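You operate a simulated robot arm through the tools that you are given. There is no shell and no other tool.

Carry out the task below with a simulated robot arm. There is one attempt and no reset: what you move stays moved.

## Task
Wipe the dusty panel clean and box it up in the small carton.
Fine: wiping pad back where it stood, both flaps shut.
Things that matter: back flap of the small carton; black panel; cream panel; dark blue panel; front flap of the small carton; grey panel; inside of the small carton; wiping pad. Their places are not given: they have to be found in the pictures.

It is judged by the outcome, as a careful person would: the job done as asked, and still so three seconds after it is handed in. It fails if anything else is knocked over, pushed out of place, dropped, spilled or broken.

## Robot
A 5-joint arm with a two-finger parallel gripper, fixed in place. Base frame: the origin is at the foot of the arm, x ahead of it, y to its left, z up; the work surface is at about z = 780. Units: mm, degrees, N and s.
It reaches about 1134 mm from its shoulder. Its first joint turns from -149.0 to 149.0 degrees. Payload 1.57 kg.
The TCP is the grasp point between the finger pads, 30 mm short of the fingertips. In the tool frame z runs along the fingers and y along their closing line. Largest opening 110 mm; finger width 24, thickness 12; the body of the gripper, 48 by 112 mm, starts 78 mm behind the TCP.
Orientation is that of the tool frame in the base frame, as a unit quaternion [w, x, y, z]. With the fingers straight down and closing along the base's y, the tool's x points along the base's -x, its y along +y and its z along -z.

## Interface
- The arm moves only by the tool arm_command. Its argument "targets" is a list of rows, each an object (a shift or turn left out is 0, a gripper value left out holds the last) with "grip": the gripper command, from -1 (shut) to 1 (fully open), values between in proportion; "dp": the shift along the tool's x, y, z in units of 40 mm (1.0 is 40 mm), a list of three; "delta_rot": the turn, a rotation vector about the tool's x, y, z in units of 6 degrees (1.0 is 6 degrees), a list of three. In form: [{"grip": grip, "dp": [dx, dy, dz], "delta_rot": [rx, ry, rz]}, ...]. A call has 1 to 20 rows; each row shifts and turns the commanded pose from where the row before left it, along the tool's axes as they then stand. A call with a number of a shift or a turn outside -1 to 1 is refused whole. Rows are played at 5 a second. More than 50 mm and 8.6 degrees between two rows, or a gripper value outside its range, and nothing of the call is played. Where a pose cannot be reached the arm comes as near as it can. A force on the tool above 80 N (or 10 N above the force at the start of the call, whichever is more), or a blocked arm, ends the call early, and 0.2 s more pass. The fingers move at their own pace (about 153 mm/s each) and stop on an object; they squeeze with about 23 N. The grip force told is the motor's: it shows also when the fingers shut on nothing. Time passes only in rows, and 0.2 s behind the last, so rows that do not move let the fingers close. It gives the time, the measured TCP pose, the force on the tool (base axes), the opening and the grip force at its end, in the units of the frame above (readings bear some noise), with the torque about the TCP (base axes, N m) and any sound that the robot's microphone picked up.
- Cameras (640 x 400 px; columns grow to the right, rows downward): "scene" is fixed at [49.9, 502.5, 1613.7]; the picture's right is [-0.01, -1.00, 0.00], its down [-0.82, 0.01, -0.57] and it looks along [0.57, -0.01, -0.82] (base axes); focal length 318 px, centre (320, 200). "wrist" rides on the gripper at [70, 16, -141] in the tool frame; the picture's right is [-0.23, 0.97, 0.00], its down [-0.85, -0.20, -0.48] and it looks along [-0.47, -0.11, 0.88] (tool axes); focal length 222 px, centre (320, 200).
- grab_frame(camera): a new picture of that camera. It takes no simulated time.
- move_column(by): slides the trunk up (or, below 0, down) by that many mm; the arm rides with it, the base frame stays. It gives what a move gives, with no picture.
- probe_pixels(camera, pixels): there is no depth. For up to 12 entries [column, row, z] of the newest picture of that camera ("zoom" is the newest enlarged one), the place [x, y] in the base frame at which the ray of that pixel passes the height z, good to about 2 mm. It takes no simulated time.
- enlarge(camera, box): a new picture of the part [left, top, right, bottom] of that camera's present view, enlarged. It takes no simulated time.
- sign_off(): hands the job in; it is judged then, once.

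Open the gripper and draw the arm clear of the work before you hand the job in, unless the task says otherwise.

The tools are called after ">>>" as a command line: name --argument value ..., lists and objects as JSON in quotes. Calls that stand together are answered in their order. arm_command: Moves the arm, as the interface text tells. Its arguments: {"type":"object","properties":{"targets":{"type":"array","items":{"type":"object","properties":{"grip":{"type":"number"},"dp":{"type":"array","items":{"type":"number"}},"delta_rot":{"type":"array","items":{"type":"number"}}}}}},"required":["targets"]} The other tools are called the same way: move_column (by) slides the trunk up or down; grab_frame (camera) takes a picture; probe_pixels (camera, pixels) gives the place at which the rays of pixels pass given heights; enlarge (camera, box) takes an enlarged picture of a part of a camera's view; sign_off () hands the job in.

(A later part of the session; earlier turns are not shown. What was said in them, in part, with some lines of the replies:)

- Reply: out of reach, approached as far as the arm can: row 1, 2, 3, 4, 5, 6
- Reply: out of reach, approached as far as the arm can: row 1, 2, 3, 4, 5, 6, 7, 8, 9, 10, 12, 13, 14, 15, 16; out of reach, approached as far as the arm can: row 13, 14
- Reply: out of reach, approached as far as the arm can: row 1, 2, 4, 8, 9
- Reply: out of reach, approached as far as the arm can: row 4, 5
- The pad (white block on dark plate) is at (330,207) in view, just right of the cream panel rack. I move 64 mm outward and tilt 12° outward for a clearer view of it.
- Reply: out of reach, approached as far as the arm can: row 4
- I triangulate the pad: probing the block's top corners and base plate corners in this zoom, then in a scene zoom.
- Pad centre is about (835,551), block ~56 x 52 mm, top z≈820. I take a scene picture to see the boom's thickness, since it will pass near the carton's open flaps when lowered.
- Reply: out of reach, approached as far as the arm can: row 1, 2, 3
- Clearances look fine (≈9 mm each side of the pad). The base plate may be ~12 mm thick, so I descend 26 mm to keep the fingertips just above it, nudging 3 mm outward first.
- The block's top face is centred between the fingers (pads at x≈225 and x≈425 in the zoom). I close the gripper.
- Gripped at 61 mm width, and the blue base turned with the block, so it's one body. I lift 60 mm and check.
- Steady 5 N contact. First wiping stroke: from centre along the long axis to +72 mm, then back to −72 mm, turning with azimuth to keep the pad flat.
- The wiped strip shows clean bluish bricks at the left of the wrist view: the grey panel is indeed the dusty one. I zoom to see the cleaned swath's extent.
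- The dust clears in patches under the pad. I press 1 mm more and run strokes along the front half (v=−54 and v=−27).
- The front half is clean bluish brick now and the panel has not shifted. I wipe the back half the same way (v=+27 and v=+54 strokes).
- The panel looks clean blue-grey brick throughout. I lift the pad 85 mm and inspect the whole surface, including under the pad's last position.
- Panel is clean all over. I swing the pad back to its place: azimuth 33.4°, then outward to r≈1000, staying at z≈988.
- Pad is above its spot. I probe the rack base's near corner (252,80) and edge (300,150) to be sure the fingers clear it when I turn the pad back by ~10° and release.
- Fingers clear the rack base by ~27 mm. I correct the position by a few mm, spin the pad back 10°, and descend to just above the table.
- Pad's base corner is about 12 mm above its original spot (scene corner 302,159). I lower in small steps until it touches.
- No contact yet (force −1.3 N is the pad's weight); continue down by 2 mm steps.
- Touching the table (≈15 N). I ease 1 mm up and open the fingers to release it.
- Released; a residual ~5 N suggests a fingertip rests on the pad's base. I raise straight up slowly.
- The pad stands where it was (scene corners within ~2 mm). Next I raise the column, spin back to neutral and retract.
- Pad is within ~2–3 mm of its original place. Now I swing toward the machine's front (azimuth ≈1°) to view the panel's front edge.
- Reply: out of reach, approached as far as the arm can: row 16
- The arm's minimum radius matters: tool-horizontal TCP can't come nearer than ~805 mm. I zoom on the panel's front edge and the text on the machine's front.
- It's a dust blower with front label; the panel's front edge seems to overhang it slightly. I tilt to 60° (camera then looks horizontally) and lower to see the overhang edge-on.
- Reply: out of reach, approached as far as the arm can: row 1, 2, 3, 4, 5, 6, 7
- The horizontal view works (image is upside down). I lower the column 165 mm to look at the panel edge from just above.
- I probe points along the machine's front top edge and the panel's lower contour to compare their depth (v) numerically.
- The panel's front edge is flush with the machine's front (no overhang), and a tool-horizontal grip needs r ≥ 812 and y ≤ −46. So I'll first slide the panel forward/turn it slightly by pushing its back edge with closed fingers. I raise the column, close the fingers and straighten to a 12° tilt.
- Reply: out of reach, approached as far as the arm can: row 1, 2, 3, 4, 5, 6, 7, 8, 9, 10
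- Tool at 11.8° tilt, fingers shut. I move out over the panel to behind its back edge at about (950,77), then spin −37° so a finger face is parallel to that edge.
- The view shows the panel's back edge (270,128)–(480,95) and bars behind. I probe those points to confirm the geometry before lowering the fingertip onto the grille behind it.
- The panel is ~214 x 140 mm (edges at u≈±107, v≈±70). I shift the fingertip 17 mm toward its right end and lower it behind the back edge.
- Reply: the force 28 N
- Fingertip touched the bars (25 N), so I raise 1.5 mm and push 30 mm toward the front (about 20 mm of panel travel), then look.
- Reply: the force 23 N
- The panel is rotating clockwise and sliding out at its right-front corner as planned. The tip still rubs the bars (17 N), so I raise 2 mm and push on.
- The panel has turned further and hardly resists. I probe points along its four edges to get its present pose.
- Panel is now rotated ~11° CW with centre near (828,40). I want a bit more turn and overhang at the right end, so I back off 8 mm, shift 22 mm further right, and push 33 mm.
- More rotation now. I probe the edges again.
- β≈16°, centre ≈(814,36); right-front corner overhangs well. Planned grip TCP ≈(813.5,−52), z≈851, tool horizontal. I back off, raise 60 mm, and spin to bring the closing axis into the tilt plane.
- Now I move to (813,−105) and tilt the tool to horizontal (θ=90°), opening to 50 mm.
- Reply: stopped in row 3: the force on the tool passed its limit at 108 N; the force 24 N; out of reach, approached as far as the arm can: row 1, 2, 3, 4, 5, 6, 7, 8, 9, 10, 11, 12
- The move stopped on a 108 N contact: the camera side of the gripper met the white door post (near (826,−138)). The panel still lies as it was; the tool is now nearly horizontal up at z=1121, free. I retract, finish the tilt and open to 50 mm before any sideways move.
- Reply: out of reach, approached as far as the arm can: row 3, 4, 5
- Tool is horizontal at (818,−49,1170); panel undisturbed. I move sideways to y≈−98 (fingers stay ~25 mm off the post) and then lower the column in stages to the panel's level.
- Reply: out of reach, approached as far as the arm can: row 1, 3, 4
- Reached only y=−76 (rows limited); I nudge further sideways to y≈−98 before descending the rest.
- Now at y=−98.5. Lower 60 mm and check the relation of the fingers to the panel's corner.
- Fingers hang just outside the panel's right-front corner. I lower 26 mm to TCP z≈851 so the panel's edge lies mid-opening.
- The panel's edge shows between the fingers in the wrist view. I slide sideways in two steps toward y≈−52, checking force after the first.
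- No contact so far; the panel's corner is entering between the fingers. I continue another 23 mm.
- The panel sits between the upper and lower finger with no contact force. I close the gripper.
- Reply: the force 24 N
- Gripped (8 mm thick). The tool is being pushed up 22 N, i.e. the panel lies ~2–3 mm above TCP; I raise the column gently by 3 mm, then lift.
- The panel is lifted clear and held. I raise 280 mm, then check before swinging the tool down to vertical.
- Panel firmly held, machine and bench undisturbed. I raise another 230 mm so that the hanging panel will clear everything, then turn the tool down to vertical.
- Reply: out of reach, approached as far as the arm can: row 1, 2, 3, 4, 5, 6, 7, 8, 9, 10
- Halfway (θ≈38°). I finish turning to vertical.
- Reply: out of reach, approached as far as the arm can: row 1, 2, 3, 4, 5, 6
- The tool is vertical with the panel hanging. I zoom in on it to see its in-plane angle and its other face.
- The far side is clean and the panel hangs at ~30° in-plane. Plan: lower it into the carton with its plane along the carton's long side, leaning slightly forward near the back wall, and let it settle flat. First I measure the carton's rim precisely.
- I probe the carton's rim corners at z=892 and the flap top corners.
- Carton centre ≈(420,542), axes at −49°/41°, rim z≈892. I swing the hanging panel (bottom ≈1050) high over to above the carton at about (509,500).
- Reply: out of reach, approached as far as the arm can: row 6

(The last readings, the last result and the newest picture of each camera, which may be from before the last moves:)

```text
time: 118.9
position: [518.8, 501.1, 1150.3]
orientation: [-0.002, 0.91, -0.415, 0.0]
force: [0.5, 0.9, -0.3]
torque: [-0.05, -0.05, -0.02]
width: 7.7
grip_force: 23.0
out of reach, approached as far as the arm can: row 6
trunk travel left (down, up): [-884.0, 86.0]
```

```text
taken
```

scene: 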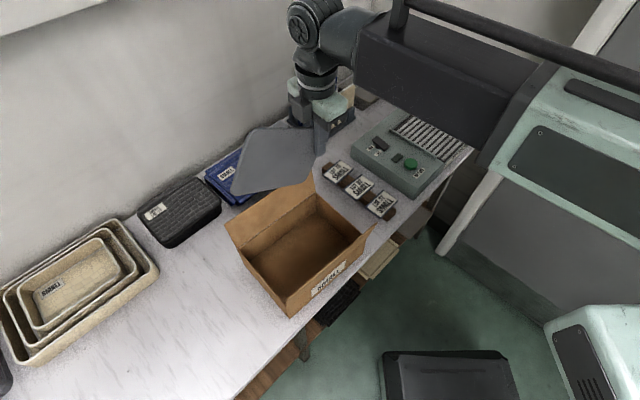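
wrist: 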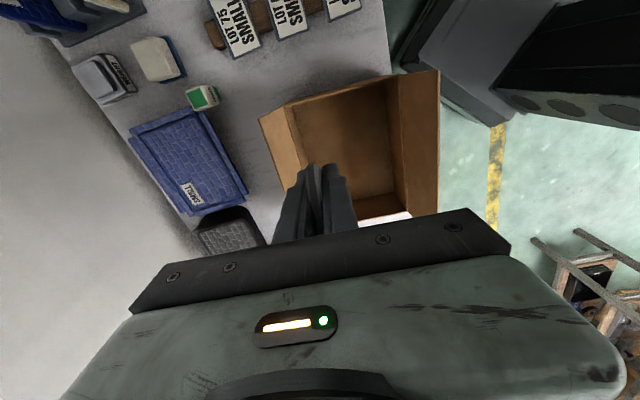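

The panel hangs over the carton as modelled, with its plane along the carton's long axis (x' at −49°). I fine-adjust to (509,500) and tilt 15° outward so the lower edge goes toward the back wall.

>>> arm_command --targets '[{"dp": [-0.143, 0.19, 0]}, {"delta_rot": [0.832, -0.05, 0]}, {"delta_rot": [0.832, -0.05, 0]}, {"delta_rot": [0.832, -0.05, 0]}, {}]'

>>> grab_frame --camera "scene"

```text
time: 120.1
position: [509.0, 501.0, 1157.9]
orientation: [-0.125, 0.901, -0.412, 0.047]
force: [0.4, 0.6, -0.5]
torque: [-0.03, -0.07, 0.03]
width: 7.7
grip_force: 23.0
out of reach, approached as far as the arm can: row 3, 4
trunk travel left (down, up): [-884.0, 86.0]
```

```text
taken
```

scene: 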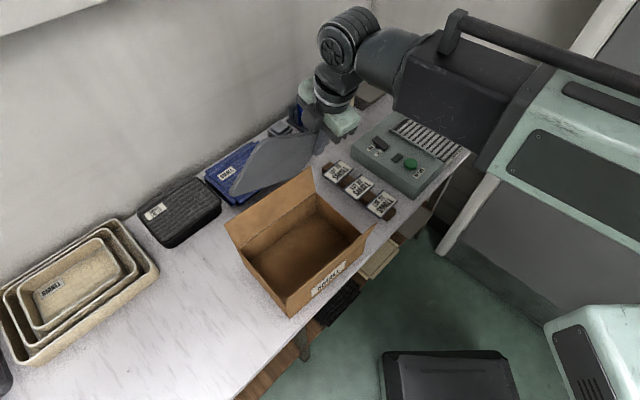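

I lower 200 mm and check the panel's clearance to carton walls and flaps.

>>> move_column --by -200

>>> enlarge --camera "scene" --box '[210, 110, 400, 330]'

>>> grab_frame --camera "wrist"

```text
time: 122.3
position: [508.4, 501.8, 960.6]
orientation: [-0.125, 0.901, -0.413, 0.046]
force: [-0.2, 0.8, -0.1]
torque: [-0.05, -0.03, 0.03]
width: 7.6
grip_force: 23.1
trunk travel left (down, up): [-684.0, 286.0]
```

```text
1.82 times, centred on (305, 220) of scene
```

zoom: 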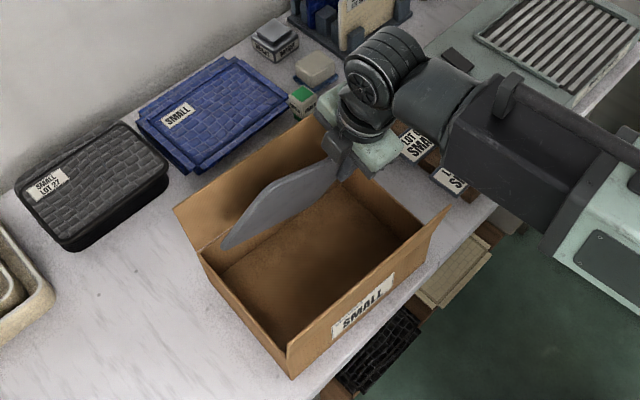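

```text
taken
```

wrist: 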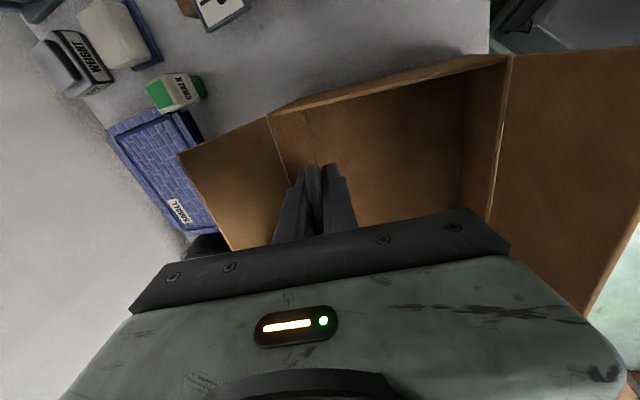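

I verify the carton's right rim position from this close wrist view.

>>> probe_pixels --camera "wrist" --pixels '[[268, 116, 892], [509, 56, 892], [275, 112, 892], [490, 218, 892], [232, 250, 960], [180, 153, 990]]'

>>> enlarge --camera "wrist" --box '[160, 30, 540, 240]'

```text
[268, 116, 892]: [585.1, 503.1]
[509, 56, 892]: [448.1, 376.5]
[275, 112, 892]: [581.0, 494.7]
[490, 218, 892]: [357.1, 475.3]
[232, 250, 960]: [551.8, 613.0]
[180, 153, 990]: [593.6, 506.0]
```

```text
1.68 times, centred on (350, 135) of wrist
```

zoom: 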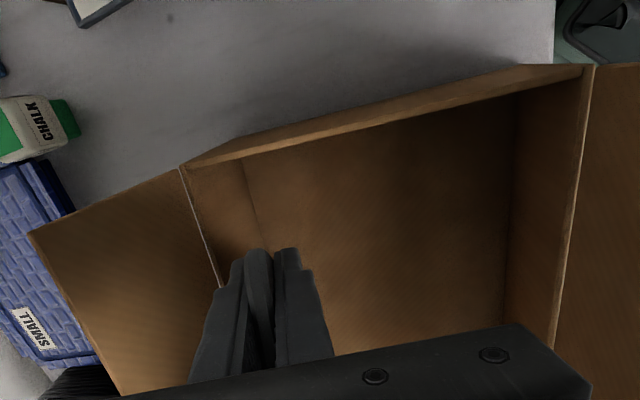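

Combining both views, the carton spans u −128…+136 and v −93…+103 about my reference, rim z≈882. I shift 4 mm right and lower 70 mm.

>>> arm_command --targets '[{"dp": [0.1, -0.08, 0]}, {}]'

>>> move_column --by -70

>>> enlarge --camera "scene" --box '[210, 130, 390, 330]'

>>> enlarge --camera "wrist" --box '[160, 30, 540, 240]'

```text
time: 122.9
position: [513.2, 500.9, 958.9]
orientation: [-0.124, 0.902, -0.412, 0.046]
force: [0.3, 0.5, -0.4]
torque: [-0.1, -0.01, -0.01]
width: 7.9
grip_force: 22.5
trunk travel left (down, up): [-684.0, 286.0]
```

```text
time: 124.0
position: [512.6, 500.2, 889.5]
orientation: [-0.124, 0.902, -0.412, 0.046]
force: [-0.2, -0.5, -1.2]
torque: [-0.05, -0.03, 0.0]
width: 7.6
grip_force: 22.7
trunk travel left (down, up): [-614.0, 356.0]
```

```text
2.00 times, centred on (300, 230) of scene
```

zoom: 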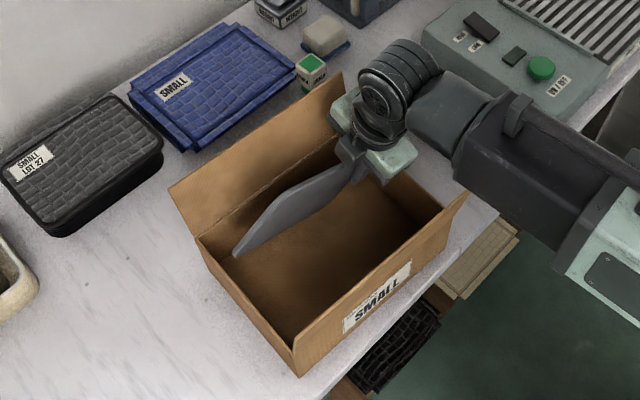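

```text
1.68 times, centred on (350, 135) of wrist
```

zoom: 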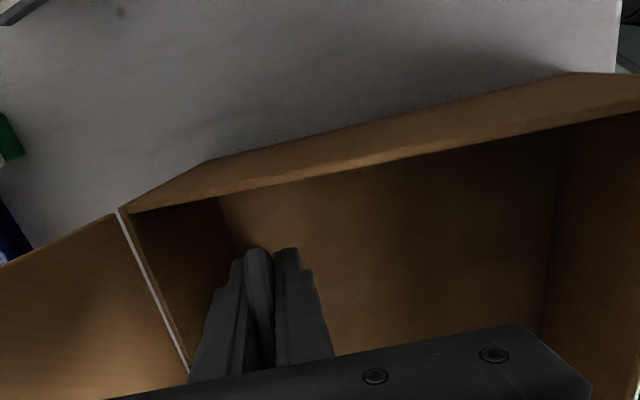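

The panel is inside the opening, clear of both end walls. I lower in small steps until its corner touches the floor.

>>> move_column --by -8

>>> move_column --by -4

>>> move_column --by -3

```text
time: 124.5
position: [513.7, 499.9, 880.7]
orientation: [-0.124, 0.902, -0.412, 0.046]
force: [-0.6, 0.0, -0.1]
torque: [-0.07, -0.03, -0.01]
width: 7.8
grip_force: 23.2
trunk travel left (down, up): [-606.0, 364.0]
```

```text
time: 125.1
position: [513.5, 499.6, 878.9]
orientation: [-0.126, 0.901, -0.413, 0.046]
force: [3.3, -0.5, 14.6]
torque: [0.6, -0.26, -0.2]
width: 7.7
grip_force: 23.1
trunk travel left (down, up): [-602.0, 368.0]
```

```text
time: 125.6
position: [512.5, 500.7, 874.5]
orientation: [-0.125, 0.901, -0.412, 0.046]
force: [4.2, -1.6, 12.4]
torque: [0.53, -0.12, -0.17]
width: 7.7
grip_force: 22.1
trunk travel left (down, up): [-599.0, 371.0]
```

Contact (~14 N) — pressing more only makes it slip in the grip, so I ease up 4 mm to light contact, then open the fingers slightly (to ~16 mm) so the panel can settle guided between them.

>>> move_column --by 4

>>> arm_command --targets '[{"grip": -0.71}, {}, {}]'

>>> enlarge --camera "scene" --box '[210, 130, 390, 330]'

>>> enlarge --camera "wrist" --box '[160, 30, 540, 240]'

```text
time: 126.1
position: [512.1, 499.9, 878.4]
orientation: [-0.124, 0.901, -0.412, 0.047]
force: [0.0, -0.5, -0.5]
torque: [-0.07, 0.0, 0.01]
width: 7.9
grip_force: 23.2
trunk travel left (down, up): [-603.0, 367.0]
```

```text
time: 126.9
position: [514.0, 499.7, 877.8]
orientation: [-0.124, 0.902, -0.412, 0.047]
force: [0.1, 0.0, -1.0]
torque: [0.02, 0.0, 0.0]
width: 16.8
grip_force: 0.3
trunk travel left (down, up): [-603.0, 367.0]
```

```text
2.00 times, centred on (300, 230) of scene
```

zoom: 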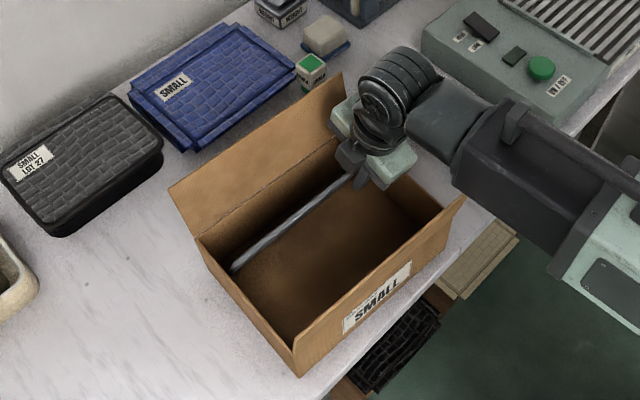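

```text
1.68 times, centred on (350, 135) of wrist
```

zoom: 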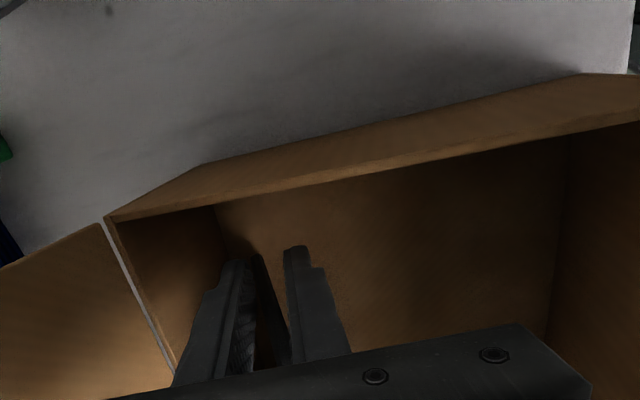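

The panel dropped onto its long edge and now stands upright, leaning forward between the fingers. To lay it down gently I move the fingers forward while opening them, so its top edge rides down the front finger.

>>> arm_command --targets '[{"grip": -0.42, "dp": [0, 0.181, -0.0486]}, {"grip": -0.13, "dp": [0, 0.181, -0.0486]}, {"grip": 0.16, "dp": [0, 0.181, -0.0486]}, {}]'

>>> enlarge --camera "scene" --box '[210, 130, 390, 330]'

>>> grab_frame --camera "wrist"

```text
time: 127.9
position: [497.1, 485.5, 878.2]
orientation: [-0.125, 0.901, -0.412, 0.046]
force: [-0.4, -0.4, -0.4]
torque: [-0.02, 0.0, -0.01]
width: 63.8
grip_force: 0.3
trunk travel left (down, up): [-603.0, 367.0]
```

```text
2.00 times, centred on (300, 230) of scene
```

zoom: 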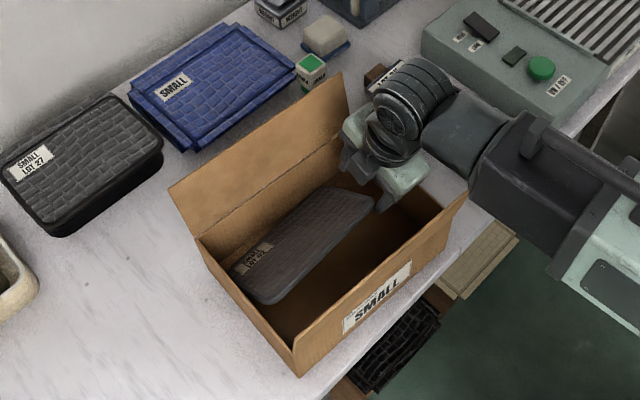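

```text
taken
```

wrist: 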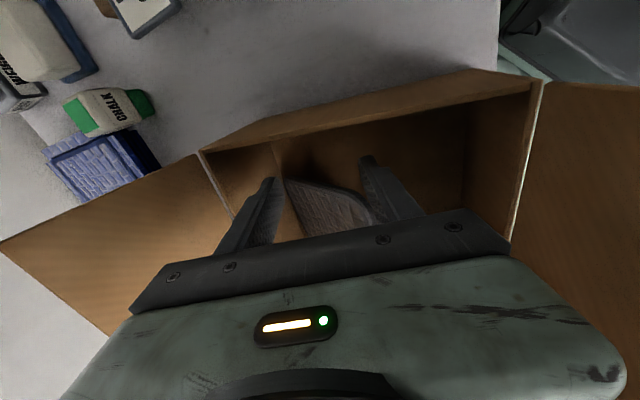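

It works: the panel now leans at ~55° on the front finger, label side up. I lower the column 28 mm and continue forward while opening fully.

>>> move_column --by -28

>>> arm_command --targets '[{"grip": 0.45, "dp": [0, 0.181, -0.0486]}, {"grip": 0.73, "dp": [0, 0.181, -0.0486]}, {"grip": 1.0, "dp": [0, 0.181, -0.0486]}, {}]'

>>> enlarge --camera "scene" --box '[210, 130, 390, 330]'

>>> enlarge --camera "wrist" --box '[160, 30, 560, 250]'

```text
time: 128.7
position: [496.9, 485.7, 849.8]
orientation: [-0.125, 0.901, -0.412, 0.046]
force: [-0.1, -0.3, -0.5]
torque: [-0.01, 0.01, -0.04]
width: 63.9
grip_force: 0.1
trunk travel left (down, up): [-575.0, 395.0]
```

```text
time: 129.7
position: [479.5, 470.2, 849.8]
orientation: [-0.123, 0.901, -0.413, 0.046]
force: [0.1, 0.4, 0.6]
torque: [0.02, -0.02, 0.01]
width: 109.7
grip_force: 0.0
trunk travel left (down, up): [-575.0, 395.0]
```

```text
2.00 times, centred on (300, 230) of scene
```

zoom: 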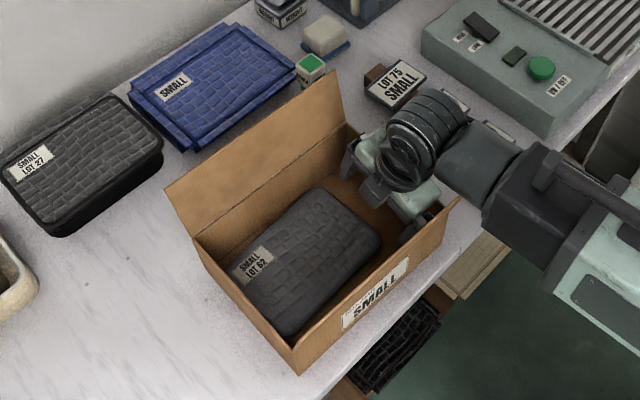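

```text
1.60 times, centred on (360, 140) of wrist
```

zoom: 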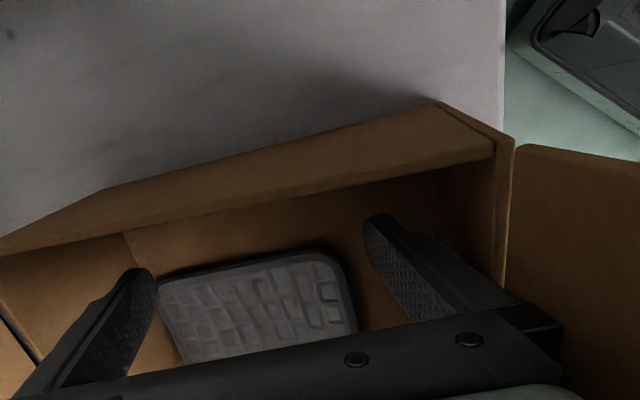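

The panel lies flat in the carton, label up, between the open fingers. I raise the column 220 mm straight up and inspect.

>>> move_column --by 60

>>> move_column --by 190

>>> enlarge --camera "scene" --box '[210, 130, 390, 330]'

>>> grab_frame --camera "wrist"

```text
time: 130.7
position: [480.3, 471.1, 909.6]
orientation: [-0.125, 0.901, -0.412, 0.046]
force: [-0.4, 0.3, 0.0]
torque: [-0.01, 0.01, 0.01]
width: 109.8
grip_force: 0.1
trunk travel left (down, up): [-635.0, 335.0]
```

```text
time: 132.7
position: [479.9, 471.1, 1099.8]
orientation: [-0.124, 0.901, -0.412, 0.045]
force: [0.6, -0.7, -0.9]
torque: [0.02, 0.07, 0.02]
width: 109.7
grip_force: 0.0
trunk travel left (down, up): [-825.0, 145.0]
```

```text
2.00 times, centred on (300, 230) of scene
```

zoom: 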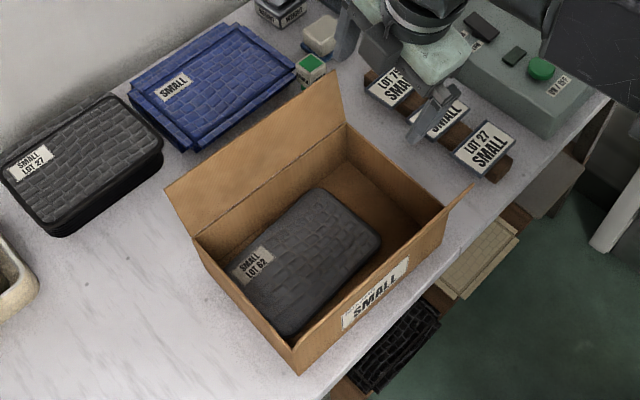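

```text
taken
```

wrist: 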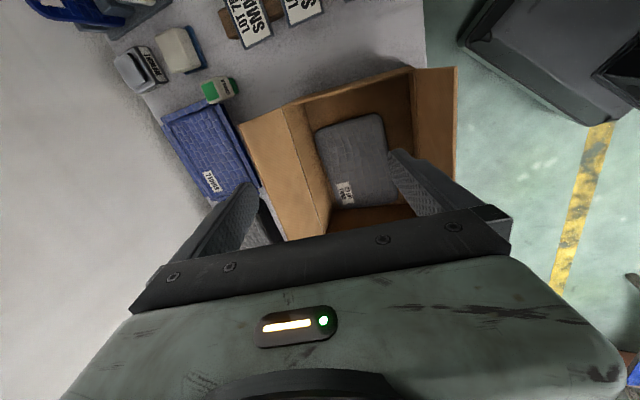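

Panel lies flat inside, label up. Next, the back flap: I straighten the tool, close the fingers, and go behind the back flap at height z≈1090.

>>> arm_command --targets '[{"grip": -1, "delta_rot": [-0.83, 0.05, 0]}, {"delta_rot": [-0.83, 0.05, 0]}, {"delta_rot": [-0.83, 0.05, 0]}, {"dp": [-0.445, -0.784, 0]}, {"dp": [-0.445, -0.784, 0]}, {"dp": [-0.445, -0.784, 0]}, {"dp": [-0.445, -0.784, 0]}, {"dp": [-0.445, -0.784, 0]}, {}]'

>>> grab_frame --camera "scene"

>>> grab_frame --camera "wrist"

```text
time: 134.7
position: [540.9, 643.4, 1091.3]
orientation: [-0.003, 0.91, -0.415, -0.001]
force: [0.2, 1.0, -0.3]
torque: [-0.04, 0.0, 0.02]
width: 0.0
grip_force: 21.5
out of reach, approached as far as the arm can: row 1, 3
trunk travel left (down, up): [-825.0, 145.0]
```

```text
taken
```

scene: 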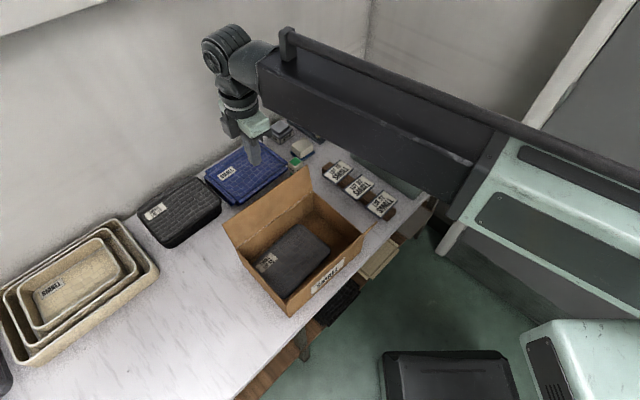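

```text
taken
```

wrist: 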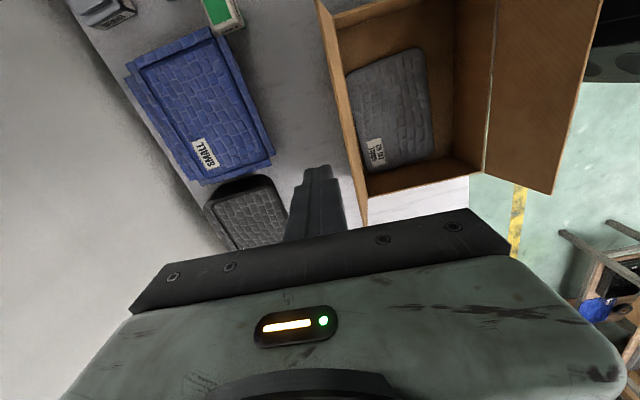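

The fingertip is ~28 mm behind the upright back flap, mid-length. I lower to tip z≈945 and push the flap inward 126 mm.

>>> move_column --by -116

>>> arm_command --targets '[{"dp": [0, 0.394, 0]}, {"dp": [0, 0.394, 0]}, {"dp": [0, 0.394, 0]}, {"dp": [0, 0.394, 0]}, {}]'

>>> enlarge --camera "scene" --box '[200, 120, 390, 330]'

>>> grab_frame --camera "wrist"

```text
time: 136.2
position: [539.4, 642.6, 974.8]
orientation: [-0.004, 0.91, -0.415, -0.001]
force: [0.2, -0.2, -0.5]
torque: [0.02, 0.03, 0.01]
width: 0.0
grip_force: 21.3
trunk travel left (down, up): [-709.0, 261.0]
```

```text
time: 137.4
position: [492.2, 600.2, 976.0]
orientation: [-0.003, 0.91, -0.415, -0.002]
force: [0.0, -0.2, -0.3]
torque: [-0.01, -0.01, 0.01]
width: 0.2
grip_force: 21.6
trunk travel left (down, up): [-709.0, 261.0]
```

```text
1.90 times, centred on (295, 225) of scene
```

zoom: 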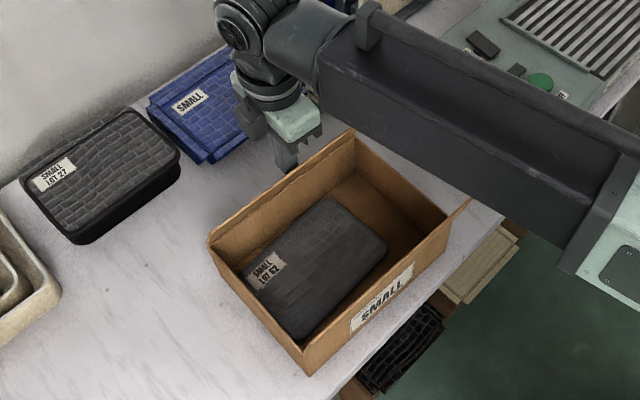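

```text
taken
```

wrist: 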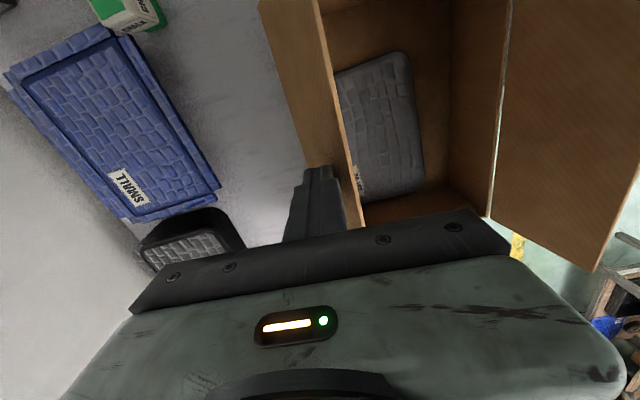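

The flap is past vertical, leaning inward. I continue pushing 63 mm.

>>> arm_command --targets '[{"dp": [0, 0.394, 0]}, {"dp": [0, 0.394, 0]}, {"dp": [0, 0.394, 0]}, {"dp": [0, 0.394, 0]}, {}]'

>>> enlarge --camera "scene" --box '[200, 120, 390, 330]'

>>> grab_frame --camera "wrist"

```text
time: 138.6
position: [445.0, 560.7, 974.9]
orientation: [-0.003, 0.91, -0.415, -0.001]
force: [-0.4, 0.1, 0.0]
torque: [-0.03, -0.03, -0.04]
width: 0.0
grip_force: 21.4
trunk travel left (down, up): [-709.0, 261.0]
```

```text
1.90 times, centred on (295, 225) of scene
```

zoom: 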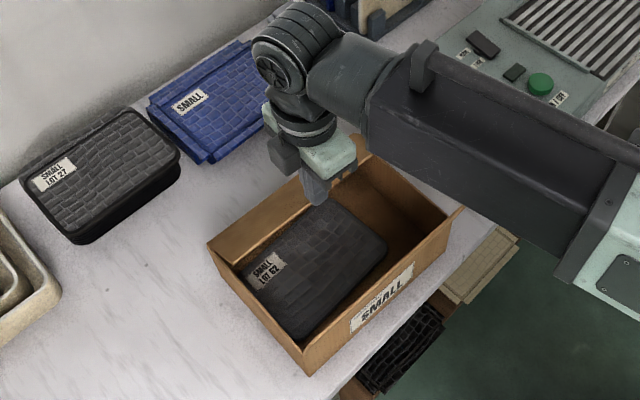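

```text
taken
```

wrist: 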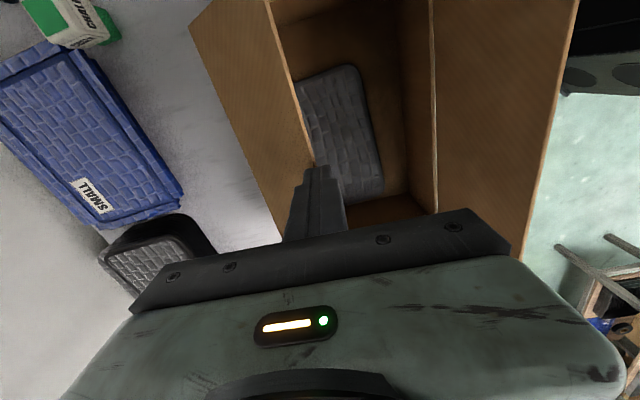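

The flap now leans ~53° inward with its free edge at the fingertip. I move 16 mm more so the edge slips under, and watch whether it falls by itself.

>>> arm_command --targets '[{"dp": [0, 0.25, 0]}, {"dp": [0, 0.25, 0]}, {}, {}]'

>>> grab_frame --camera "wrist"

>>> enlarge --camera "scene" --box '[200, 120, 390, 330]'

```text
time: 139.6
position: [428.8, 547.6, 976.0]
orientation: [-0.003, 0.91, -0.415, -0.001]
force: [-0.6, -0.6, 0.5]
torque: [-0.02, 0.02, 0.02]
width: 0.1
grip_force: 20.9
trunk travel left (down, up): [-709.0, 261.0]
```

```text
taken
```

wrist: 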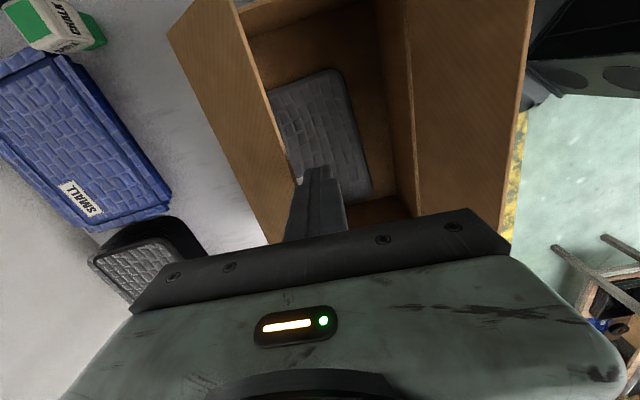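

```text
1.90 times, centred on (295, 225) of scene
```

zoom: 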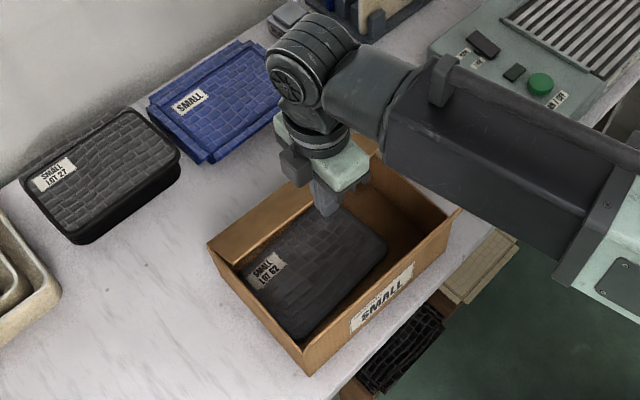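

Hinge friction holds the flap at that angle. I move back 30 mm so the fingertip is above the flap surface, then press it down with the column.

>>> arm_command --targets '[{"dp": [0, -0.375, 0]}, {"dp": [0, -0.375, 0]}, {}]'

>>> move_column --by -35

>>> grab_frame --camera "wrist"

>>> enlarge --camera "scene" --box '[200, 120, 390, 330]'

```text
time: 140.4
position: [453.1, 565.5, 975.3]
orientation: [-0.004, 0.91, -0.415, -0.001]
force: [0.2, -0.5, 0.2]
torque: [0.01, -0.01, -0.03]
width: 0.0
grip_force: 21.1
trunk travel left (down, up): [-709.0, 261.0]
```

```text
time: 141.2
position: [452.4, 565.6, 940.1]
orientation: [-0.003, 0.91, -0.416, -0.001]
force: [0.1, 0.9, 0.1]
torque: [0.0, 0.0, 0.06]
width: 0.0
grip_force: 21.1
trunk travel left (down, up): [-674.0, 296.0]
```

```text
taken
```

wrist: 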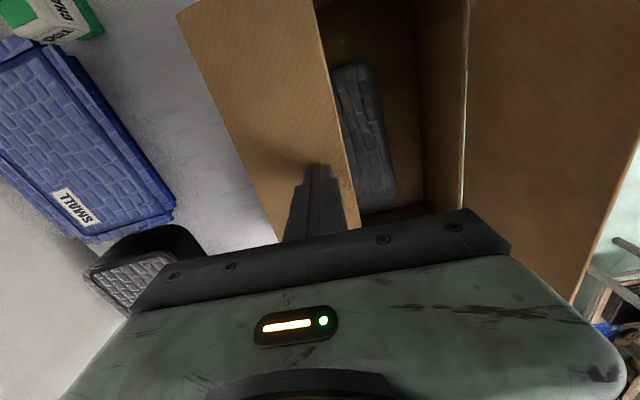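

```text
1.90 times, centred on (295, 225) of scene
```

zoom: 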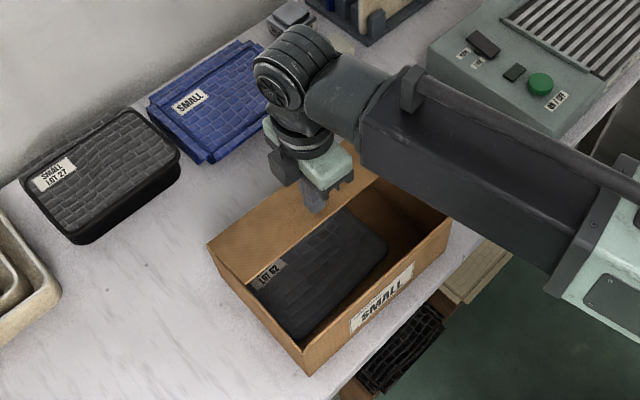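

Pressing works. I lower further in steps to bring it level with the rim (tip ≈ 885).

>>> move_column --by -18

>>> move_column --by -5

>>> enlarge --camera "scene" --box '[200, 120, 390, 330]'

>>> grab_frame --camera "wrist"

```text
time: 141.8
position: [453.8, 566.4, 922.9]
orientation: [-0.004, 0.909, -0.416, -0.001]
force: [-0.1, 0.1, 0.4]
torque: [0.04, -0.01, 0.02]
width: 0.0
grip_force: 21.2
trunk travel left (down, up): [-656.0, 314.0]
```

```text
time: 142.4
position: [452.8, 566.4, 916.6]
orientation: [-0.004, 0.909, -0.416, 0.0]
force: [0.1, -1.4, -0.4]
torque: [-0.04, 0.0, -0.03]
width: 0.1
grip_force: 21.5
trunk travel left (down, up): [-651.0, 319.0]
```

```text
1.90 times, centred on (295, 225) of scene
```

zoom: 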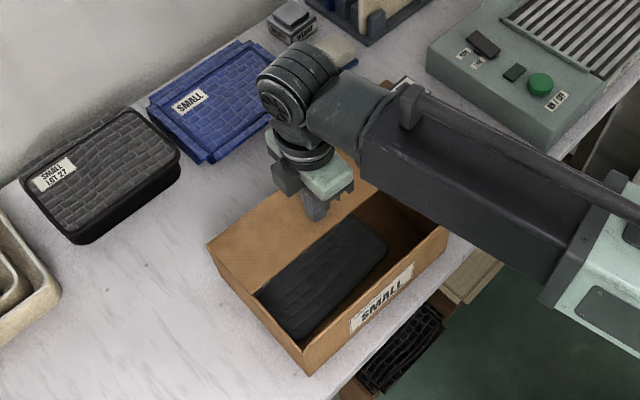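

```text
taken
```

wrist: 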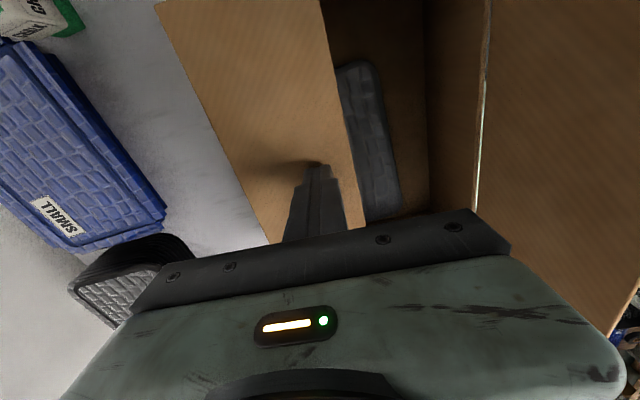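

Almost level; still no resistance. I keep lowering in 3 mm steps until the rim is felt.

>>> move_column --by -3

>>> move_column --by -3

>>> move_column --by -3

```text
time: 142.9
position: [453.4, 565.7, 913.6]
orientation: [-0.003, 0.91, -0.415, 0.0]
force: [-0.2, 0.3, 2.4]
torque: [0.03, -0.01, 0.03]
width: 0.2
grip_force: 21.1
trunk travel left (down, up): [-648.0, 322.0]
```

```text
time: 143.4
position: [453.5, 565.7, 913.1]
orientation: [-0.005, 0.91, -0.415, 0.001]
force: [6.6, 7.8, 28.1]
torque: [0.25, -0.22, 0.03]
width: 0.2
grip_force: 21.5
trunk travel left (down, up): [-645.0, 325.0]
```

```text
time: 143.9
position: [453.7, 565.5, 911.0]
orientation: [-0.005, 0.91, -0.416, 0.0]
force: [14.2, 16.7, 58.9]
torque: [0.58, -0.6, 0.04]
width: 0.0
grip_force: 21.3
trunk travel left (down, up): [-642.0, 328.0]
```

Firm contact: the flap is against the rim (tip ≈883). I release the pressure by raising 40 mm and check that it stays shut.

>>> move_column --by 5

>>> move_column --by 150

>>> enlarge --camera "scene" --box '[200, 120, 390, 330]'

>>> grab_frame --camera "wrist"

```text
time: 144.5
position: [452.4, 564.3, 914.3]
orientation: [-0.003, 0.91, -0.415, -0.001]
force: [1.9, 1.9, 15.7]
torque: [0.1, -0.1, 0.02]
width: 0.0
grip_force: 21.4
trunk travel left (down, up): [-647.0, 323.0]
```

```text
time: 146.2
position: [454.7, 566.1, 1063.9]
orientation: [-0.003, 0.909, -0.416, 0.0]
force: [-0.3, 0.3, -0.1]
torque: [0.0, -0.01, -0.03]
width: 0.0
grip_force: 21.9
trunk travel left (down, up): [-797.0, 173.0]
```

```text
1.90 times, centred on (295, 225) of scene
```

zoom: 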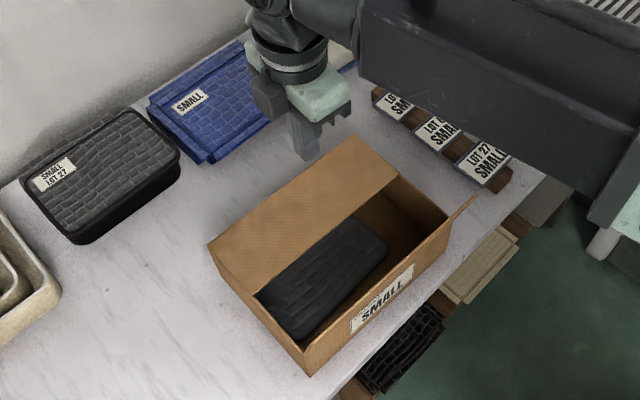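

```text
taken
```

wrist: 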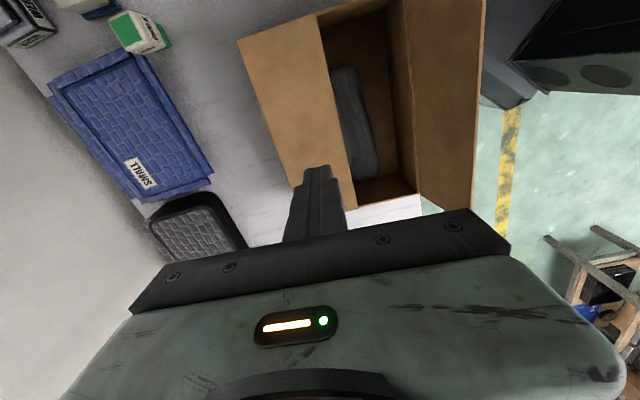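

The back flap is shut and stays. Now the front flap: I move over to its front side, near (313,444), tilting the tool ~12° inward to get in front of it.

>>> arm_command --targets '[{"dp": [0, 0.78, 0]}, {"dp": [0, 0.78, 0]}, {"dp": [0, 0.78, 0]}, {"dp": [0, 0.78, 0], "delta_rot": [-0.647, 0.159, 0]}, {"dp": [0, 0.78, 0.08], "delta_rot": [-0.647, 0.159, 0]}, {"dp": [0, 0.76, 0.12], "delta_rot": [-0.647, 0.159, 0]}, {}]'

>>> grab_frame --camera "wrist"

>>> grab_frame --camera "scene"

```text
time: 147.8
position: [310.8, 444.5, 1068.2]
orientation: [0.101, 0.905, -0.414, -0.021]
force: [0.6, 0.5, -0.4]
torque: [-0.04, 0.03, 0.01]
width: 0.0
grip_force: 21.7
out of reach, approached as far as the arm can: row 5, 6
trunk travel left (down, up): [-797.0, 173.0]
```

```text
taken
```

wrist: 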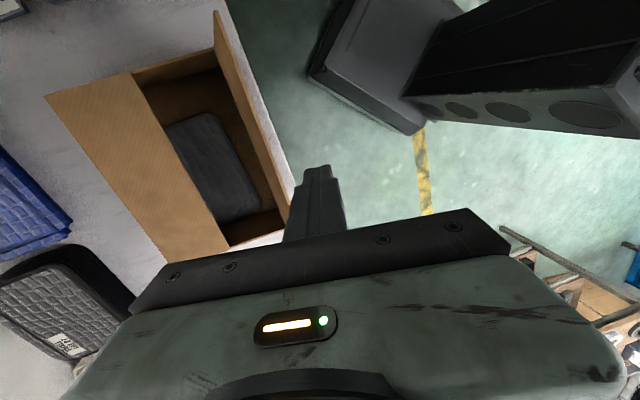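

```text
taken
```

scene: 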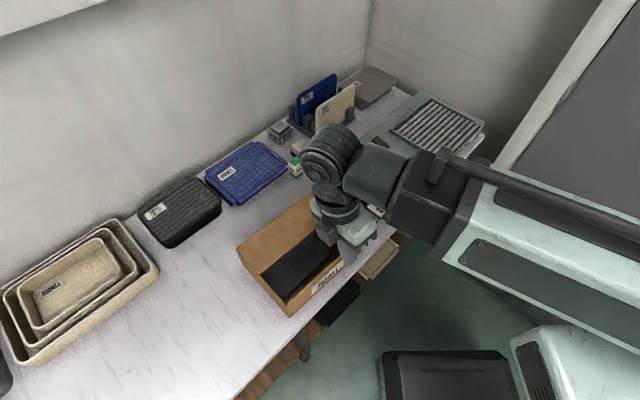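

The finger is now in front of the upright front flap. I lower 93 mm and push it toward the carton's middle.

>>> move_column --by -93

>>> arm_command --targets '[{"dp": [0, -0.386, -0.082]}, {"dp": [0, -0.386, -0.082]}, {"dp": [0, -0.386, -0.082]}, {"dp": [0, -0.386, -0.082]}, {}]'

>>> grab_frame --camera "wrist"

>>> enlarge --camera "scene" --box '[200, 120, 390, 330]'

```text
time: 149.1
position: [311.0, 444.0, 975.7]
orientation: [0.101, 0.905, -0.414, -0.02]
force: [-0.1, 0.1, 0.4]
torque: [0.03, 0.01, -0.01]
width: 0.0
grip_force: 21.4
trunk travel left (down, up): [-704.0, 266.0]
```

```text
time: 150.3
position: [360.7, 485.0, 974.5]
orientation: [0.1, 0.904, -0.414, -0.02]
force: [1.6, 0.6, 0.2]
torque: [0.0, 0.02, -0.01]
width: 0.0
grip_force: 20.8
trunk travel left (down, up): [-704.0, 266.0]
```

```text
taken
```

wrist: 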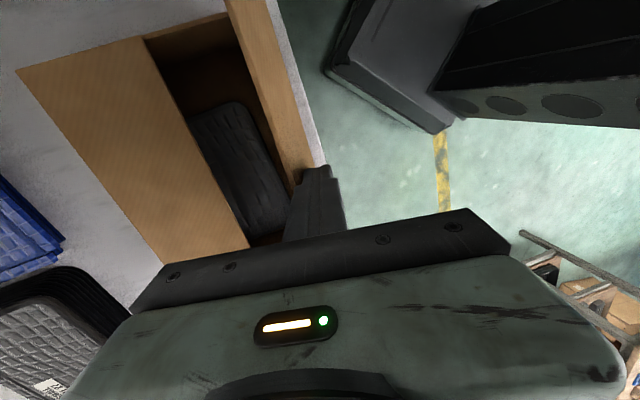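

```text
1.90 times, centred on (295, 225) of scene
```

zoom: 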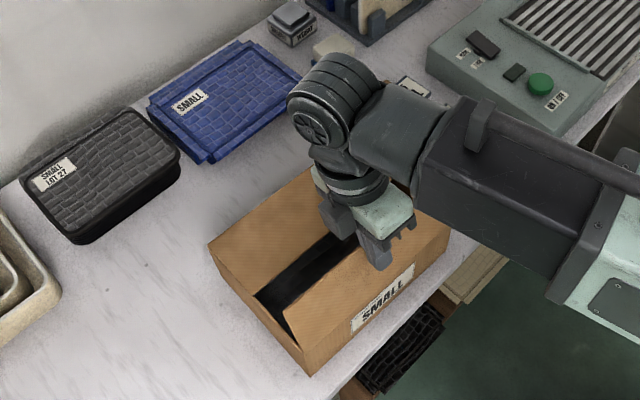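

Past vertical. I continue another 63 mm.

>>> arm_command --targets '[{"dp": [0, -0.386, -0.082]}, {"dp": [0, -0.386, -0.082]}, {"dp": [0, -0.386, -0.082]}, {"dp": [0, -0.386, -0.082]}, {}]'

>>> grab_frame --camera "wrist"

>>> enlarge --camera "scene" --box '[200, 120, 390, 330]'

```text
time: 151.5
position: [406.1, 528.0, 974.4]
orientation: [0.1, 0.905, -0.414, -0.019]
force: [-1.0, -0.8, 1.0]
torque: [0.03, 0.03, 0.04]
width: 0.0
grip_force: 21.4
trunk travel left (down, up): [-704.0, 266.0]
```

```text
taken
```

wrist: 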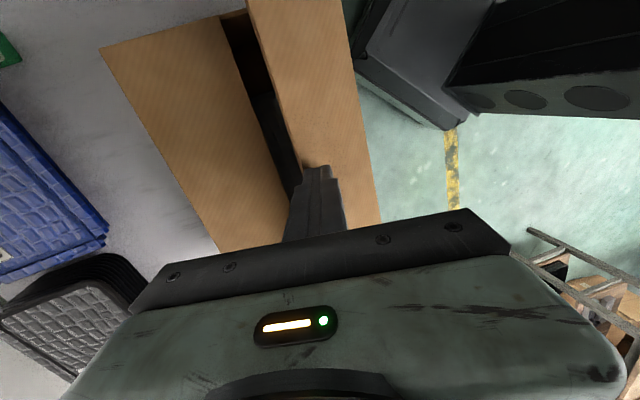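

```text
1.90 times, centred on (295, 225) of scene
```

zoom: 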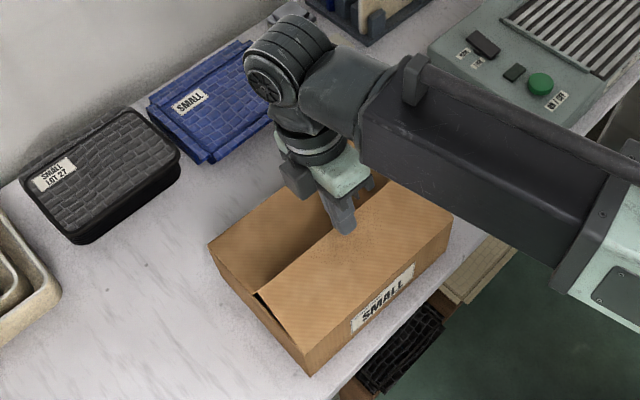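

The flap leans well inward with the finger on its outer face. I press it down with the column.

>>> move_column --by -35

>>> move_column --by -17

>>> enlarge --camera "scene" --box '[200, 120, 390, 330]'

>>> grab_frame --camera "wrist"

```text
time: 152.3
position: [404.6, 527.7, 939.9]
orientation: [0.1, 0.905, -0.413, -0.019]
force: [-0.3, 0.0, 0.6]
torque: [0.0, -0.02, -0.01]
width: 0.0
grip_force: 21.3
trunk travel left (down, up): [-669.0, 301.0]
```

```text
time: 152.9
position: [405.9, 527.4, 922.7]
orientation: [0.101, 0.904, -0.414, -0.02]
force: [0.4, -1.0, -1.1]
torque: [0.03, 0.0, 0.02]
width: 0.0
grip_force: 21.3
trunk travel left (down, up): [-652.0, 318.0]
```

```text
1.90 times, centred on (295, 225) of scene
```

zoom: 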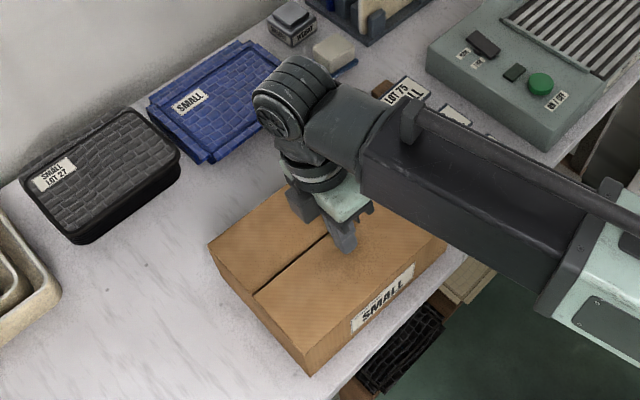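

```text
taken
```

wrist: 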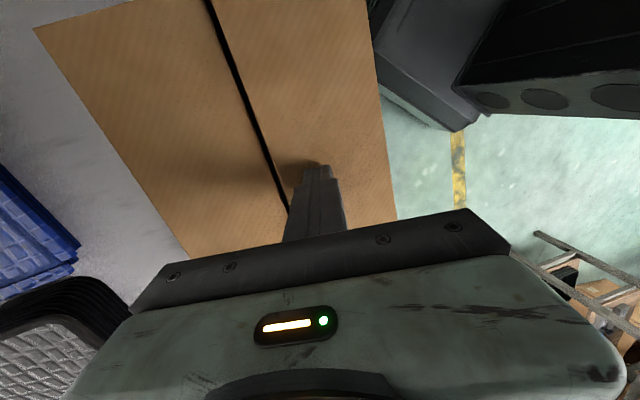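

Nearly shut; the flaps meet in the middle. I press down in small steps until resistance.

>>> move_column --by -4

>>> move_column --by -2

>>> move_column --by -2

```text
time: 153.5
position: [405.2, 528.2, 919.1]
orientation: [0.1, 0.904, -0.415, -0.019]
force: [0.0, 0.8, -0.8]
torque: [0.01, -0.02, -0.02]
width: 0.0
grip_force: 21.5
trunk travel left (down, up): [-648.0, 322.0]
```

```text
time: 154.0
position: [406.1, 528.7, 916.8]
orientation: [0.101, 0.905, -0.413, -0.02]
force: [-0.3, -0.7, 0.2]
torque: [-0.02, 0.0, 0.03]
width: 0.2
grip_force: 21.3
trunk travel left (down, up): [-646.0, 324.0]
```

```text
time: 154.5
position: [406.4, 527.9, 915.8]
orientation: [0.099, 0.905, -0.414, -0.019]
force: [0.9, 0.8, 5.5]
torque: [0.09, -0.01, 0.01]
width: 0.0
grip_force: 21.4
trunk travel left (down, up): [-644.0, 326.0]
```

Resistance begins (5.5 N). One more millimetre to seat it, then I raise clear.

>>> move_column --by -1

>>> move_column --by 4

>>> move_column --by 200

>>> grab_frame --camera "wrist"

>>> enlarge --camera "scene" --box '[200, 120, 390, 330]'

```text
time: 155.0
position: [403.2, 528.0, 916.1]
orientation: [0.099, 0.905, -0.414, -0.019]
force: [0.7, 1.9, 11.5]
torque: [0.15, 0.01, 0.01]
width: 0.1
grip_force: 21.4
trunk travel left (down, up): [-643.0, 327.0]
```

```text
time: 155.6
position: [406.6, 528.9, 918.9]
orientation: [0.101, 0.905, -0.413, -0.019]
force: [0.7, 0.3, 0.6]
torque: [0.0, 0.0, 0.0]
width: 0.3
grip_force: 21.5
trunk travel left (down, up): [-647.0, 323.0]
```

```text
time: 157.7
position: [406.4, 528.1, 1118.5]
orientation: [0.1, 0.905, -0.412, -0.02]
force: [-0.3, -0.1, 0.1]
torque: [-0.01, -0.04, 0.0]
width: 0.1
grip_force: 21.8
trunk travel left (down, up): [-847.0, 123.0]
```

```text
taken
```

wrist: 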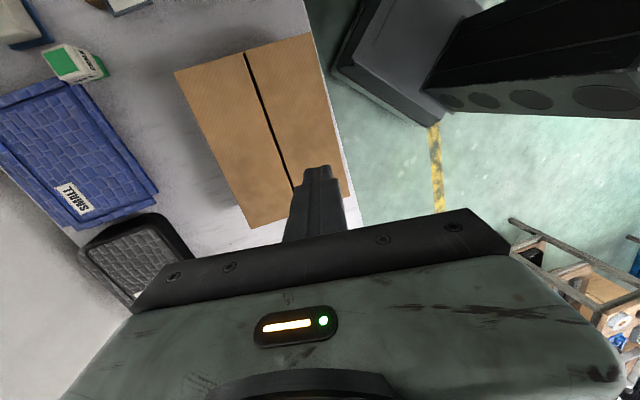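

```text
1.90 times, centred on (295, 225) of scene
```

zoom: 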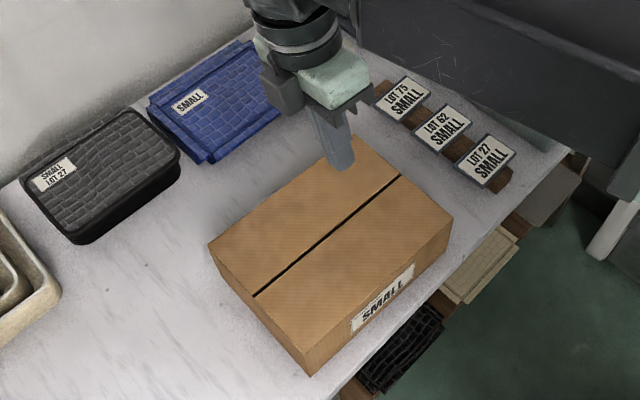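

Both flaps are shut and stay. I open the gripper, straighten the tool, raise the column and swing the arm clear of the work.

>>> move_column --by 60

>>> arm_command --targets '[{"grip": 1, "delta_rot": [0.647, -0.159, 0]}, {"delta_rot": [0.647, -0.159, 0]}, {"delta_rot": [0.647, -0.159, 0]}, {"dp": [0.865, -0.01, 0], "delta_rot": [0, 0, 0.517]}, {"dp": [0.865, -0.01, 0], "delta_rot": [0, 0, 0.517]}, {"dp": [0.865, -0.01, 0], "delta_rot": [0, 0, 0.517]}, {"dp": [0.865, -0.01, 0], "delta_rot": [0, 0, 0.517]}, {"dp": [0.865, -0.01, 0], "delta_rot": [0, 0, 0.517]}, {"dp": [0.865, -0.01, 0], "delta_rot": [0, 0, 0.517]}, {"dp": [0.865, -0.01, 0], "delta_rot": [0, 0, 0.517]}, {"dp": [0.865, -0.01, 0], "delta_rot": [0, 0, 0.517]}, {"dp": [0.865, -0.01, 0], "delta_rot": [0, 0, 0.517]}, {"dp": [0.865, -0.01, 0], "delta_rot": [0, 0, 0.517]}, {"dp": [0.865, -0.01, 0], "delta_rot": [0, 0, 0.517]}, {"dp": [0.865, -0.01, 0], "delta_rot": [0, 0, 0.517]}, {}]'

>>> grab_frame --camera "scene"

>>> enlarge --camera "scene" --box '[220, 60, 420, 200]'

>>> enlarge --camera "scene" --box '[220, 180, 390, 330]'

>>> enlarge --camera "scene" --box '[260, 115, 340, 175]'

```text
time: 158.7
position: [404.8, 527.4, 1177.5]
orientation: [0.1, 0.905, -0.414, -0.019]
force: [0.1, 0.2, 0.6]
torque: [0.0, 0.03, -0.02]
width: 0.0
grip_force: 21.7
trunk travel left (down, up): [-907.0, 63.0]
```

```text
time: 162.1
position: [573.5, 155.6, 1173.1]
orientation: [-0.002, 0.729, -0.684, -0.002]
force: [-0.8, 0.1, -0.3]
torque: [0.03, 0.03, -0.02]
width: 109.9
grip_force: 0.1
out of reach, approached as far as the arm can: row 2
trunk travel left (down, up): [-907.0, 63.0]
```

```text
taken
```

scene: 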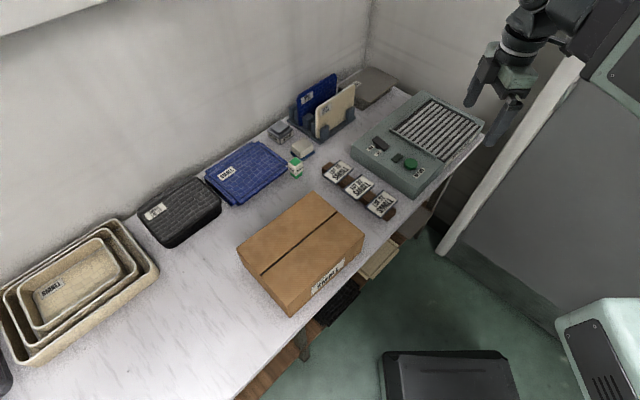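

```text
2.86 times, centred on (320, 130) of scene
```

zoom: 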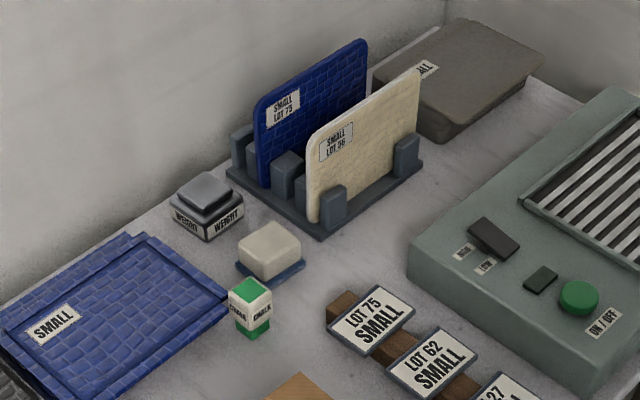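

```text
2.67 times, centred on (305, 255) of scene
```

zoom: 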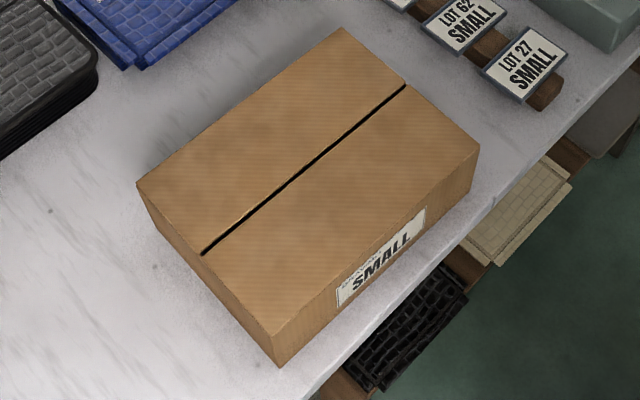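

```text
6.67 times, centred on (300, 145) of scene
```

zoom: 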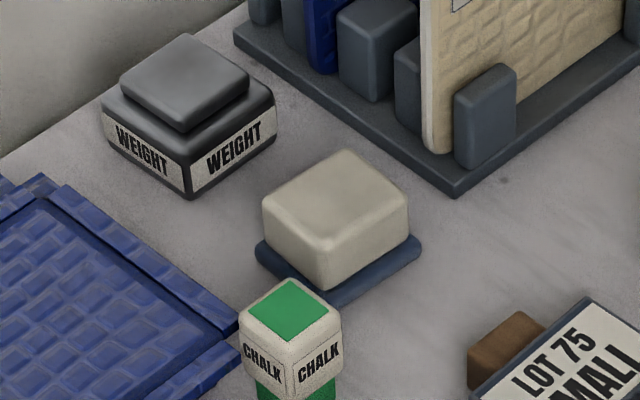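

Everything is in order: carton closed with both flaps flat (slit at (345,170) of the zoom only), pad on its spot, rack, weight, chalk and cards untouched, arm clear with gripper open. I hand the job in.

>>> sign_off

```text
The job is handed in.
```

The dusty panel was the grey one (LOT 62) on the dust blower. I wiped it clean and laid it flat in the small carton, label up. Both flaps are shut. The handed-in result has not been reported back to me.

- **Wiping pad:** it stands where it was, about 2–3 mm off by the pictures.
- **Carton:** comparing pictures, it may have shifted by about 5 mm while I worked in it.
- **Contact with the door post:** while turning near the machine, the tool touched something, most likely the white door post, at about 108 N. The move stopped there, and nothing in the later pictures looks moved or damaged.
- **Panel handling:** the panel dropped a few centimetres inside the carton onto its long edge before I eased it down flat.
- **Everything else:** the other panels, the weight, the chalk, the cards and the blower look undisturbed in the last pictures. The gripper is open and the arm is clear of the work.
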